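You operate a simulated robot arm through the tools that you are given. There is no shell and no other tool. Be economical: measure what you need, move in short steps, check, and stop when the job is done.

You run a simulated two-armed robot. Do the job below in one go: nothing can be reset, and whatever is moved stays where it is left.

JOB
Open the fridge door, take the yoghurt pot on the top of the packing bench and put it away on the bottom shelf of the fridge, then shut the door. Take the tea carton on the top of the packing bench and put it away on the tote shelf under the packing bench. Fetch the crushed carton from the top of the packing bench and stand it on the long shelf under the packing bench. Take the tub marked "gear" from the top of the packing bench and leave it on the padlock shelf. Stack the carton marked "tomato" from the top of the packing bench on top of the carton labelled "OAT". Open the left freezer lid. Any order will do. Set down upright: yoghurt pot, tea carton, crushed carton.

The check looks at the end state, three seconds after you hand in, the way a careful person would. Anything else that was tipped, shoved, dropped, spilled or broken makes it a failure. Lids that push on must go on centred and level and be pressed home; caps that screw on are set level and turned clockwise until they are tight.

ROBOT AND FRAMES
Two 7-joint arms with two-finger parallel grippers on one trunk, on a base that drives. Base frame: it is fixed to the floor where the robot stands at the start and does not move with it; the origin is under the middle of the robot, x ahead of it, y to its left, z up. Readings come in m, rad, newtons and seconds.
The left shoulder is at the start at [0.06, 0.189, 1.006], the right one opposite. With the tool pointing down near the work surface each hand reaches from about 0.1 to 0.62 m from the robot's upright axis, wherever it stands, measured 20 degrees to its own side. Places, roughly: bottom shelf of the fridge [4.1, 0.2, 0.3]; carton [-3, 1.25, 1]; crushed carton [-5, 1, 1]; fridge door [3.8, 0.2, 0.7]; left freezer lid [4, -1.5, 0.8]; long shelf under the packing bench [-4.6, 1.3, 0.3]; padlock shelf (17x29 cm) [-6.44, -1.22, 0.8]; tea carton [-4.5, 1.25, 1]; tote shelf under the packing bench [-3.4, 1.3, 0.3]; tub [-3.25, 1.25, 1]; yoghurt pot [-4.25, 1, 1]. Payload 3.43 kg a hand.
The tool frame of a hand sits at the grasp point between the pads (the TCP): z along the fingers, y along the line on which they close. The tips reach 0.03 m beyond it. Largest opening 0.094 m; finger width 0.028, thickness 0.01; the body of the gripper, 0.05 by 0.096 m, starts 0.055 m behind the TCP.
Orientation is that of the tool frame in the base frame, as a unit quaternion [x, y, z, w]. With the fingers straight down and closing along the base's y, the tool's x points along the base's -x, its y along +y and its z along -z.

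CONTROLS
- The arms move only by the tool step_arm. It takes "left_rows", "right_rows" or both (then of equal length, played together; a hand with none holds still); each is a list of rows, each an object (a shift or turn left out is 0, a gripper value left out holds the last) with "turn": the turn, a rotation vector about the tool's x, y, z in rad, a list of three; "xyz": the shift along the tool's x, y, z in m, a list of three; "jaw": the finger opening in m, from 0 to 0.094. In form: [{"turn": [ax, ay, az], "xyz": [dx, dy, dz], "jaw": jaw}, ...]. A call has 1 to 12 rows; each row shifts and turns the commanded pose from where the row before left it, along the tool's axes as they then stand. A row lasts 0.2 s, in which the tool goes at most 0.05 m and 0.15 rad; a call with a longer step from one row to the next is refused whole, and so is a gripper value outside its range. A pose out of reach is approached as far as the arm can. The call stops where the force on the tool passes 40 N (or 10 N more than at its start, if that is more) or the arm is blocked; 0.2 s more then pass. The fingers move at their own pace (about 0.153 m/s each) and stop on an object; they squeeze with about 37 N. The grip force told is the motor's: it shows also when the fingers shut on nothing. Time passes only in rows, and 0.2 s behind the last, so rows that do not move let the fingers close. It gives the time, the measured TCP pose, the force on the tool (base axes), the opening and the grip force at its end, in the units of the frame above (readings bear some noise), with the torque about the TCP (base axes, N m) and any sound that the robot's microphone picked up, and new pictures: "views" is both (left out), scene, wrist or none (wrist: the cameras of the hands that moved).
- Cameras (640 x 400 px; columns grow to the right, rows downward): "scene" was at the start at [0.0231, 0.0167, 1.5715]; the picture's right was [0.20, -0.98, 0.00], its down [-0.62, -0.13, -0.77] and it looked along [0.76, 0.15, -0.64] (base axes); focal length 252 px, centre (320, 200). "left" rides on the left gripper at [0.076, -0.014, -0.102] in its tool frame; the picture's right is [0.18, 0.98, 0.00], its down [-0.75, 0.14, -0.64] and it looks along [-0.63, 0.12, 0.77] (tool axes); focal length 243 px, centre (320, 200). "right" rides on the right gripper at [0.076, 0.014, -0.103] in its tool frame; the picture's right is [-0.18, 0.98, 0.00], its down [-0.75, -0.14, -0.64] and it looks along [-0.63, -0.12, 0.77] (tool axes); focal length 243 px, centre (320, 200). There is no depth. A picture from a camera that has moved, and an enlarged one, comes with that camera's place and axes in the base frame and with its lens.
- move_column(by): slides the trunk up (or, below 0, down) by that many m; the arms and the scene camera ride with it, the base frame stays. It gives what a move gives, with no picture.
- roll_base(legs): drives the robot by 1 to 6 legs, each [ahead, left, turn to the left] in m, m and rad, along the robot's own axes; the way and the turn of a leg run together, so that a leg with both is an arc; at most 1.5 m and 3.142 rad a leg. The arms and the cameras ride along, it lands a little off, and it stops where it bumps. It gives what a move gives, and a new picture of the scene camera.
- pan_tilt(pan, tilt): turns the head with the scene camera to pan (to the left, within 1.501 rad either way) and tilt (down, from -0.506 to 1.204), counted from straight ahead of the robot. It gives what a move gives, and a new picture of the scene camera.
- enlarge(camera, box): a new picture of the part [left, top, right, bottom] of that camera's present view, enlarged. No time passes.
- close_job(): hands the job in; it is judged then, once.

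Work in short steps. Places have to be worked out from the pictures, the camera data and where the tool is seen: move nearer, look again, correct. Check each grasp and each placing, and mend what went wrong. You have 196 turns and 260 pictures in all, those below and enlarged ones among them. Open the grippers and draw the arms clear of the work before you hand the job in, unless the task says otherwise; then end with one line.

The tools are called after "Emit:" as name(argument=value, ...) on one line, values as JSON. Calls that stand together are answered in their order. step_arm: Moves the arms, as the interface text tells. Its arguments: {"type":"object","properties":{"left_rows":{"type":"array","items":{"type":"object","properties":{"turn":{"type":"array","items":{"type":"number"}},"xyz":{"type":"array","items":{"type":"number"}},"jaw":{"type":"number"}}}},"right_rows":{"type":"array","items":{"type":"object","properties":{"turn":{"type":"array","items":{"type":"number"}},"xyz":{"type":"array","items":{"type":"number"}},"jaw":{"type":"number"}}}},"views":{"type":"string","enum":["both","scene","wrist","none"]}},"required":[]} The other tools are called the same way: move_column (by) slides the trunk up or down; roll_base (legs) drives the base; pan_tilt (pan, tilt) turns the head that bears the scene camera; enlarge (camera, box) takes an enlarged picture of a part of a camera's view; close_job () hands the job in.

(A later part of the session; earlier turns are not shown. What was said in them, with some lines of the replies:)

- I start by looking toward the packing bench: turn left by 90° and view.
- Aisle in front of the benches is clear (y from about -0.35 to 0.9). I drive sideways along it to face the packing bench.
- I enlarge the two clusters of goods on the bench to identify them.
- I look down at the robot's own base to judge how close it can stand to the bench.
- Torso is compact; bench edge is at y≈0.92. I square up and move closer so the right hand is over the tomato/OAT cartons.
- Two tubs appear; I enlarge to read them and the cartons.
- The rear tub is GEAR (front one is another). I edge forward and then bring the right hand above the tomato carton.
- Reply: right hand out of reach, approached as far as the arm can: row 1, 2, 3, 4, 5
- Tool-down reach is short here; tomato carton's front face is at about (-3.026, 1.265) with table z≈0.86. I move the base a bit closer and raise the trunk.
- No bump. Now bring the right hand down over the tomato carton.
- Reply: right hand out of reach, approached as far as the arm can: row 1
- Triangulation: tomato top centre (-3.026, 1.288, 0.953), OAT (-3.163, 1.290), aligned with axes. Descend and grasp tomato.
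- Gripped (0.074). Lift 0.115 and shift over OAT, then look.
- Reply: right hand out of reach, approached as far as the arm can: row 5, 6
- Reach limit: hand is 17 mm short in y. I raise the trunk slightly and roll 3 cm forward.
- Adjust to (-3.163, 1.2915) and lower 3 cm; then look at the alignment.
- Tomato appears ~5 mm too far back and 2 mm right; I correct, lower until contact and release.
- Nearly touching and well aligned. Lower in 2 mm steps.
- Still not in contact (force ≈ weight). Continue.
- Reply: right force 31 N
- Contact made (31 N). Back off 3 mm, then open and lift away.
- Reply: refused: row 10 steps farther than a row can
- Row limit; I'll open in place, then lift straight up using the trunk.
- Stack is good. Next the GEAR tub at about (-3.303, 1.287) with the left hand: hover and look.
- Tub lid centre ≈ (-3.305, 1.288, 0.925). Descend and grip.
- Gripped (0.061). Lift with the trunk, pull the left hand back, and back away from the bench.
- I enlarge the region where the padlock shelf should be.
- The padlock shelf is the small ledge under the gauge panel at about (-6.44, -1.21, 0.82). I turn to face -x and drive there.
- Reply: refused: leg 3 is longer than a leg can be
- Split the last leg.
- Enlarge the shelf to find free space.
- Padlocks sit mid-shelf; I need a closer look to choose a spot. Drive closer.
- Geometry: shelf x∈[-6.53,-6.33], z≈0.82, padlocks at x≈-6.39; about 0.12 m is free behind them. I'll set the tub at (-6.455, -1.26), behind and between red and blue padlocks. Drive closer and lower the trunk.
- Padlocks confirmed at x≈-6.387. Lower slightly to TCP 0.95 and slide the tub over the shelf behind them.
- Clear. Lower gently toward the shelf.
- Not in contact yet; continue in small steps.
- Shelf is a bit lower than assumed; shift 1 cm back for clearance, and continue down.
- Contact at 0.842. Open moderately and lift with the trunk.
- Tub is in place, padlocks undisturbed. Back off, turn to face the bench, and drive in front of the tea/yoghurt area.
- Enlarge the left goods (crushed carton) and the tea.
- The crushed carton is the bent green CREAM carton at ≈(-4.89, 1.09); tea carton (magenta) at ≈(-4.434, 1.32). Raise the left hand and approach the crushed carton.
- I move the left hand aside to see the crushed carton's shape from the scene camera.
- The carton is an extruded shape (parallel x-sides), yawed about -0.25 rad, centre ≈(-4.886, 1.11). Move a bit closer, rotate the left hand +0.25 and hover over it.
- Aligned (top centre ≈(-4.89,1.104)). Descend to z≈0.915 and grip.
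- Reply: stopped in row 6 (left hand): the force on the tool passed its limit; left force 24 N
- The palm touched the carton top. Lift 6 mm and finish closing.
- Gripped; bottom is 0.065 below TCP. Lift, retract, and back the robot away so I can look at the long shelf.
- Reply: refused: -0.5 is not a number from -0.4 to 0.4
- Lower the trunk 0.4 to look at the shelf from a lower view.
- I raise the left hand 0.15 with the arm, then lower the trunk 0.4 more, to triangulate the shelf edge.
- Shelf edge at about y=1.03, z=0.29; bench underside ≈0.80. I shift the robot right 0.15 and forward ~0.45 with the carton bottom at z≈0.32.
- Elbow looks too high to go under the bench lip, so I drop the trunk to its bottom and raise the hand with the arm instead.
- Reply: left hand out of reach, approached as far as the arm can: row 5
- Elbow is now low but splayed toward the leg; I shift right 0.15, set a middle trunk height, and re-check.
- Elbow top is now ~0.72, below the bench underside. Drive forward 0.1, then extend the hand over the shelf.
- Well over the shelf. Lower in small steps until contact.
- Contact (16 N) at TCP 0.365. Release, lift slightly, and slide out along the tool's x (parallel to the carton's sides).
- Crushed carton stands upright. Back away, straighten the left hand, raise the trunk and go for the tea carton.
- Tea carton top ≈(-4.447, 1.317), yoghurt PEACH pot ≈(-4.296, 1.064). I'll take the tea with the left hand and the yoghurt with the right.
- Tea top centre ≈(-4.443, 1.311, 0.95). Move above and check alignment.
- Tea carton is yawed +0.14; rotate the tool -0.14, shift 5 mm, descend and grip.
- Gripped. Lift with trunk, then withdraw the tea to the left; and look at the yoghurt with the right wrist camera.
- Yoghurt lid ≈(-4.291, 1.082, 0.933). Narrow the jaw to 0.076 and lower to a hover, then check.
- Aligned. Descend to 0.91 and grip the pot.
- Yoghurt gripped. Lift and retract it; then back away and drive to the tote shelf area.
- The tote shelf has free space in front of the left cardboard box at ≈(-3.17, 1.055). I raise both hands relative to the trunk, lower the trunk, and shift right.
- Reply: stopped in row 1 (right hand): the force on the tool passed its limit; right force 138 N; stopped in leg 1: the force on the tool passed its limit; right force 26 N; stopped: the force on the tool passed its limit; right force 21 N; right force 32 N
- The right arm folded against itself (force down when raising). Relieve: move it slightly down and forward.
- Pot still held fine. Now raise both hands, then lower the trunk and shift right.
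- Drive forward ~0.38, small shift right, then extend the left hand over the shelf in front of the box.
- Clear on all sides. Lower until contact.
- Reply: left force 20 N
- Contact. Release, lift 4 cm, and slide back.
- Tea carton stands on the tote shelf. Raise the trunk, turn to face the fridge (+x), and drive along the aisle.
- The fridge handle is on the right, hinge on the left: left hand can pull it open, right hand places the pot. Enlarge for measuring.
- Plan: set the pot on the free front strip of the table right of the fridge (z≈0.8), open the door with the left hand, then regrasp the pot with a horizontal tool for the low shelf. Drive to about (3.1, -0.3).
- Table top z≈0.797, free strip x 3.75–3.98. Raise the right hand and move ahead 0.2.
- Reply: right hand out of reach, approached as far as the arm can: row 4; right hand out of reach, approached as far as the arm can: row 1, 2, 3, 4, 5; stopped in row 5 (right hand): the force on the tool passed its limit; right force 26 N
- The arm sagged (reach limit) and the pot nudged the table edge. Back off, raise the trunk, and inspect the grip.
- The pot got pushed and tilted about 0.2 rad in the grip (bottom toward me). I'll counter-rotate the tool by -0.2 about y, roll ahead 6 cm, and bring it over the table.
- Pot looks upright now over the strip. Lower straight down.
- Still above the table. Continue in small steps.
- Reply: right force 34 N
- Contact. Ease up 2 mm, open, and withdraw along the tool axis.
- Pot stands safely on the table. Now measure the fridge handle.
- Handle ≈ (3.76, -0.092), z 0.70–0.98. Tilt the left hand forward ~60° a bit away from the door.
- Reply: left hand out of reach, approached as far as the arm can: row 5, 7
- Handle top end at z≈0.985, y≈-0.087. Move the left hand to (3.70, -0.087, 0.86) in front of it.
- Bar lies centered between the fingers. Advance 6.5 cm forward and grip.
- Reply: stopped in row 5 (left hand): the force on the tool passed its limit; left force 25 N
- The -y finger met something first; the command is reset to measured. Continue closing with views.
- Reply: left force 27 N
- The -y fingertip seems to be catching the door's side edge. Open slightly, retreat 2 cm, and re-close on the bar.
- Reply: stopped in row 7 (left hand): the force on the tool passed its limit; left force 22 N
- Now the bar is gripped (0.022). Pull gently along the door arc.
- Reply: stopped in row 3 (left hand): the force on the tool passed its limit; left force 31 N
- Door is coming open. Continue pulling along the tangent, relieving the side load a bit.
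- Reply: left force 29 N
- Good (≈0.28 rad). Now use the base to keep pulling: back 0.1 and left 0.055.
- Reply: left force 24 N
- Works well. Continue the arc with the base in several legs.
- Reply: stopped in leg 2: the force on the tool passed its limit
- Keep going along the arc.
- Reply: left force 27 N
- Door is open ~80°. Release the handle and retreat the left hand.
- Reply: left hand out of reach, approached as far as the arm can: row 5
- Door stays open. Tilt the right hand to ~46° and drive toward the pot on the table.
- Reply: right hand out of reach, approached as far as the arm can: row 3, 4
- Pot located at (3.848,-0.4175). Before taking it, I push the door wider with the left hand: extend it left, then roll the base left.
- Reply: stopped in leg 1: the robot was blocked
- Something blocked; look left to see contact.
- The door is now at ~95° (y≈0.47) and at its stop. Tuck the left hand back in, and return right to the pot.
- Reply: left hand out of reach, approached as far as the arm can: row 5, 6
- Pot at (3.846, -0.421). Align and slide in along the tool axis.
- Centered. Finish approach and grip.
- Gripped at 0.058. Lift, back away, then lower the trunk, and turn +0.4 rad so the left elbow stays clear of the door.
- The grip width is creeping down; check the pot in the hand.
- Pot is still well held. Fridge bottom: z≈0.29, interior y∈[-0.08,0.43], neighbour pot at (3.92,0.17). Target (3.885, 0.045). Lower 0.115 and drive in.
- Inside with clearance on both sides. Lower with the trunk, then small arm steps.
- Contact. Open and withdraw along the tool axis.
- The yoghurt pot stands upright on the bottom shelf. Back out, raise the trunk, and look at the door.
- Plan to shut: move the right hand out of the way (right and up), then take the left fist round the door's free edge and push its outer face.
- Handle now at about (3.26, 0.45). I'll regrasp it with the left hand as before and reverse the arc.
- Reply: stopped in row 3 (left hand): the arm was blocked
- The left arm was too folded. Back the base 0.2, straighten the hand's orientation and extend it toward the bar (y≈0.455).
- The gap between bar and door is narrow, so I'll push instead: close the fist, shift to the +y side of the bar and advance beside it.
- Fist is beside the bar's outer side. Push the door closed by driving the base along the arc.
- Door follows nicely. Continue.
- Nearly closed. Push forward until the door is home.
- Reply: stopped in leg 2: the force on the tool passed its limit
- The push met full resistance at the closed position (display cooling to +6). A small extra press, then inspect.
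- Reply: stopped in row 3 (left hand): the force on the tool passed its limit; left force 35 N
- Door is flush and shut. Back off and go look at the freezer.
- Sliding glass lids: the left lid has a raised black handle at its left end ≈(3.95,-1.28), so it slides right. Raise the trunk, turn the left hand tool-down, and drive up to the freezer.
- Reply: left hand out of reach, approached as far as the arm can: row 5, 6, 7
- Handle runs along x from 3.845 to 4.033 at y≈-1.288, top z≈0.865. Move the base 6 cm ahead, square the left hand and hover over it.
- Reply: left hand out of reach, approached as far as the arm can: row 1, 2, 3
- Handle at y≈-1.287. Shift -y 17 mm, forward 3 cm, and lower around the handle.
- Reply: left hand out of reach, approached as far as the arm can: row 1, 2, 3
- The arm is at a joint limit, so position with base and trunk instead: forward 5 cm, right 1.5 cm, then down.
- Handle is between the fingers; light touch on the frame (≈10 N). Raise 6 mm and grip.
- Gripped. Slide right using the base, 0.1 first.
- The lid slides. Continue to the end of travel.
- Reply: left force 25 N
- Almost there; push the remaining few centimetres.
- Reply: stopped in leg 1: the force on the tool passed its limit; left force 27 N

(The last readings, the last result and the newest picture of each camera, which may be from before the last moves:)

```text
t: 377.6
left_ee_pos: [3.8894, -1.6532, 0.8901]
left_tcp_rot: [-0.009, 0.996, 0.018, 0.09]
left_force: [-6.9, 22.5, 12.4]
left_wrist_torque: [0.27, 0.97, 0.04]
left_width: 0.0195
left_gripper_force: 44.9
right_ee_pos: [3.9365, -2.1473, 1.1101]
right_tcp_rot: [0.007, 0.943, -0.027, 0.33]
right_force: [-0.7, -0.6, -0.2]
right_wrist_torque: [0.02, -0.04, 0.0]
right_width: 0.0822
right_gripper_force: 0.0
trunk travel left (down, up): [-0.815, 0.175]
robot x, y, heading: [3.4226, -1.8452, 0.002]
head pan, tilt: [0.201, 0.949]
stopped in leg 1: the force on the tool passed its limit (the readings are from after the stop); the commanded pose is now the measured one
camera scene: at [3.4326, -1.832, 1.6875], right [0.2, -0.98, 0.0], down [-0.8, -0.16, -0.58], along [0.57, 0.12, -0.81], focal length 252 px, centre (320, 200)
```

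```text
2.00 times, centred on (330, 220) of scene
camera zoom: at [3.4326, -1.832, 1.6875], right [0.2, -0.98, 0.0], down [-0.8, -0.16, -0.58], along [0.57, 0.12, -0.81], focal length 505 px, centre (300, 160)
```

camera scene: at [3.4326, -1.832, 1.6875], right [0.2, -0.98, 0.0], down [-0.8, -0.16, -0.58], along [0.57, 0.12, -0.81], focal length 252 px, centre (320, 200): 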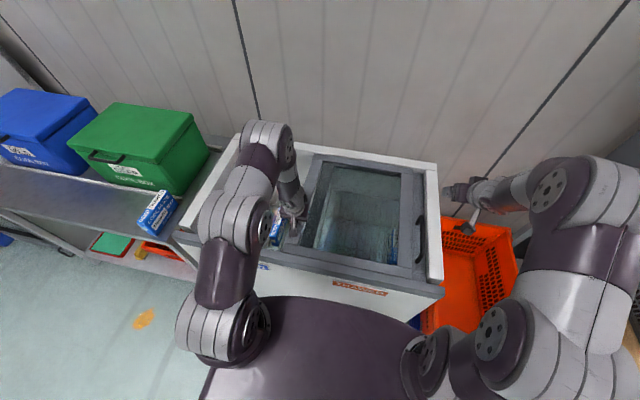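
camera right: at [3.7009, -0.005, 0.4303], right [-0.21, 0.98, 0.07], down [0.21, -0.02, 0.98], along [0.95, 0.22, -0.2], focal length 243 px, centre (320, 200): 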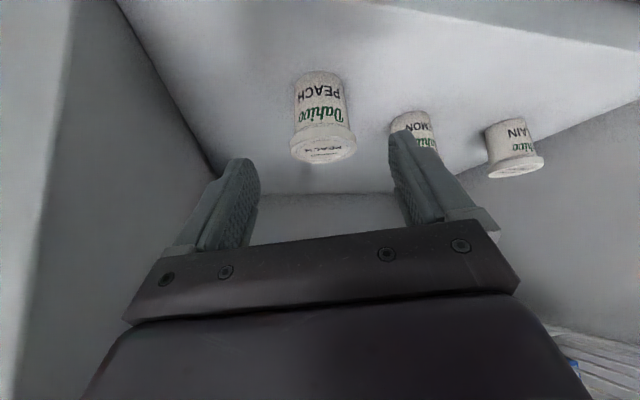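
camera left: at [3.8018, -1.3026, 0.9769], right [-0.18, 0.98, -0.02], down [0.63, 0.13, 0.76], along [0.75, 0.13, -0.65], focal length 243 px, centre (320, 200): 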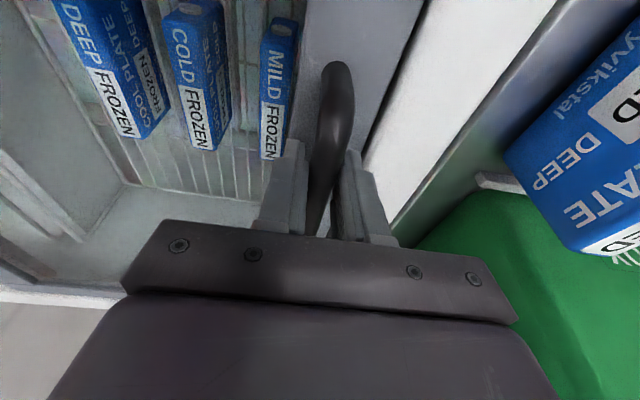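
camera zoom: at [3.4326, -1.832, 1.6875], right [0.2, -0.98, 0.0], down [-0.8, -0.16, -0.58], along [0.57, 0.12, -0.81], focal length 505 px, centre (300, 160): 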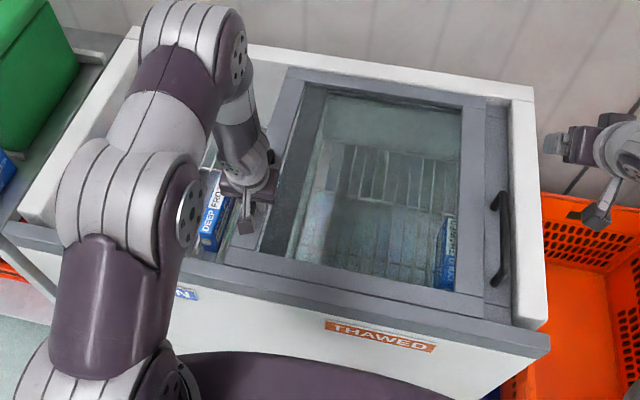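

The lid is at its stop, fully slid right. Release and lift off with the trunk, back away, and check.

Emit:
step_arm(left_rows=[{"jaw": 0.05}, {"jaw": 0.052}, {}], views="none")

Emit:
move_column(by=0.12)

Emit:
roll_base(legs=[[-0.7, 0, 0], [0, 0.8, 0]])

Emit:
pan_tilt(pan=0.0, tilt=0.55)

```text
t: 378.4
left_ee_pos: [3.891, -1.6547, 0.8897]
left_tcp_rot: [-0.006, 0.996, 0.017, 0.09]
left_force: [0.1, 0.8, 1.0]
left_wrist_torque: [-0.04, 0.01, -0.02]
left_width: 0.0519
left_gripper_force: 0.1
right_ee_pos: [3.9394, -2.1499, 1.1098]
right_tcp_rot: [0.008, 0.944, -0.027, 0.329]
right_force: [-0.3, -0.7, 0.3]
right_wrist_torque: [0.0, -0.01, 0.02]
right_width: 0.082
right_gripper_force: 0.1
trunk travel left (down, up): [-0.815, 0.175]
robot x, y, heading: [3.4237, -1.8453, -0.003]
head pan, tilt: [0.201, 0.949]
```

```text
t: 379.9
left_ee_pos: [3.8902, -1.6548, 1.0087]
left_tcp_rot: [-0.005, 0.996, 0.017, 0.09]
left_force: [0.3, -0.4, -0.3]
left_wrist_torque: [0.0, 0.02, -0.02]
left_width: 0.0522
left_gripper_force: 0.1
right_ee_pos: [3.9387, -2.1489, 1.2314]
right_tcp_rot: [0.007, 0.944, -0.026, 0.328]
right_force: [0.9, 1.2, -0.6]
right_wrist_torque: [0.02, 0.02, 0.0]
right_width: 0.0821
right_gripper_force: 0.0
trunk travel left (down, up): [-0.935, 0.055]
robot x, y, heading: [3.4205, -1.8457, -0.002]
head pan, tilt: [0.201, 0.949]
```

```text
t: 387.6
left_ee_pos: [3.1899, -0.8561, 1.01]
left_tcp_rot: [-0.002, 0.996, 0.017, 0.09]
left_force: [-0.2, -0.6, -0.2]
left_wrist_torque: [0.0, 0.03, 0.0]
left_width: 0.0519
left_gripper_force: 0.1
right_ee_pos: [3.2346, -1.3483, 1.2294]
right_tcp_rot: [0.011, 0.944, -0.027, 0.329]
right_force: [0.4, 0.3, -0.5]
right_wrist_torque: [-0.01, 0.01, 0.0]
right_width: 0.082
right_gripper_force: 0.1
trunk travel left (down, up): [-0.935, 0.055]
robot x, y, heading: [2.7224, -1.0442, 0.002]
head pan, tilt: [0.201, 0.949]
camera scene: at [2.732, -1.0321, 1.8076], right [0.2, -0.98, 0.0], down [-0.8, -0.16, -0.58], along [0.57, 0.11, -0.81], focal length 252 px, centre (320, 200)
```

scene: 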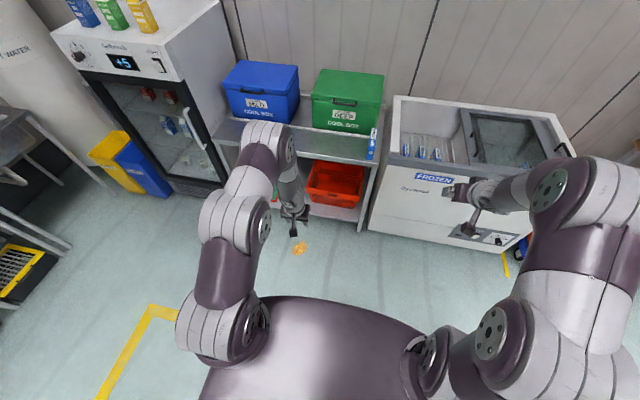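

```text
t: 388.5
left_ee_pos: [3.1893, -0.8558, 1.0098]
left_tcp_rot: [-0.004, 0.996, 0.017, 0.09]
left_force: [0.4, 0.7, 0.4]
left_wrist_torque: [-0.02, 0.01, 0.0]
left_width: 0.052
left_gripper_force: 0.0
right_ee_pos: [3.2352, -1.3487, 1.2297]
right_tcp_rot: [0.011, 0.944, -0.028, 0.328]
right_force: [0.2, -1.1, 0.0]
right_wrist_torque: [0.0, -0.04, 0.01]
right_width: 0.0821
right_gripper_force: 0.1
trunk travel left (down, up): [-0.935, 0.055]
robot x, y, heading: [2.7196, -1.0461, 0.002]
head pan, tilt: [0.0, 0.55]
camera scene: at [2.7504, -1.0453, 1.8404], right [0.0, -1.0, 0.0], down [-0.52, 0.0, -0.85], along [0.85, 0.0, -0.52], focal length 252 px, centre (320, 200)
```

scene: 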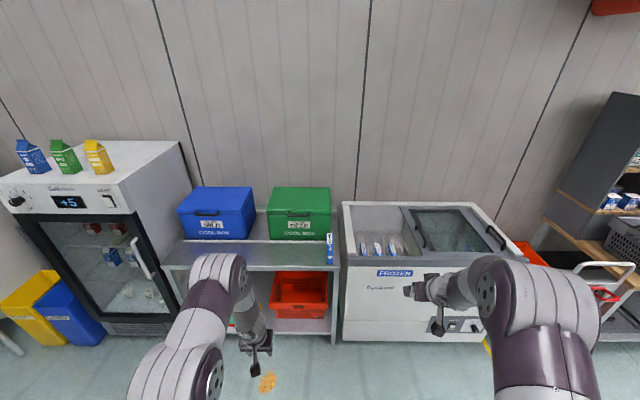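

The left lid is open and the fridge is shut. One last check of the fridge and table.

Emit:
enlarge(camera="scene", box=[0, 140, 340, 350])

```text
1.88 times, centred on (170, 245) of scene
camera zoom: at [2.7504, -1.0453, 1.8404], right [0.0, -1.0, 0.0], down [-0.52, 0.0, -0.85], along [0.85, 0.0, -0.52], focal length 475 px, centre (602, 115)
```

zoom: 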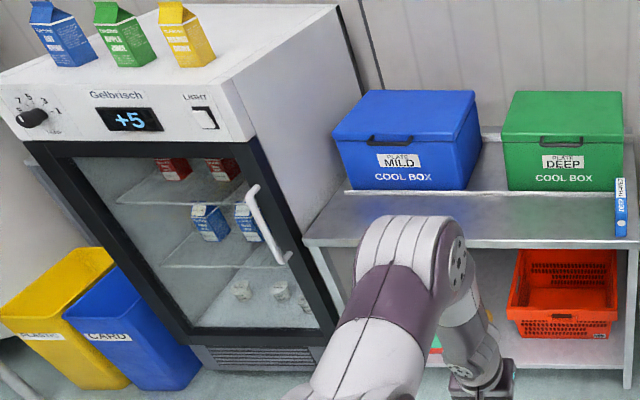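

Everything checks out: the door is shut, the pots stand upright, and the arms are clear with the grippers open. Handing in.

Emit:
close_job()

```text
The job is handed in.
```

All six tasks are done and the job is handed in: the yoghurt pot is upright on the fridge's bottom shelf with the door shut, the tea carton is on the tote shelf, the crushed carton is on the long shelf, the gear tub is on the padlock shelf, the tomato carton is stacked on OAT, and the left freezer lid is open.
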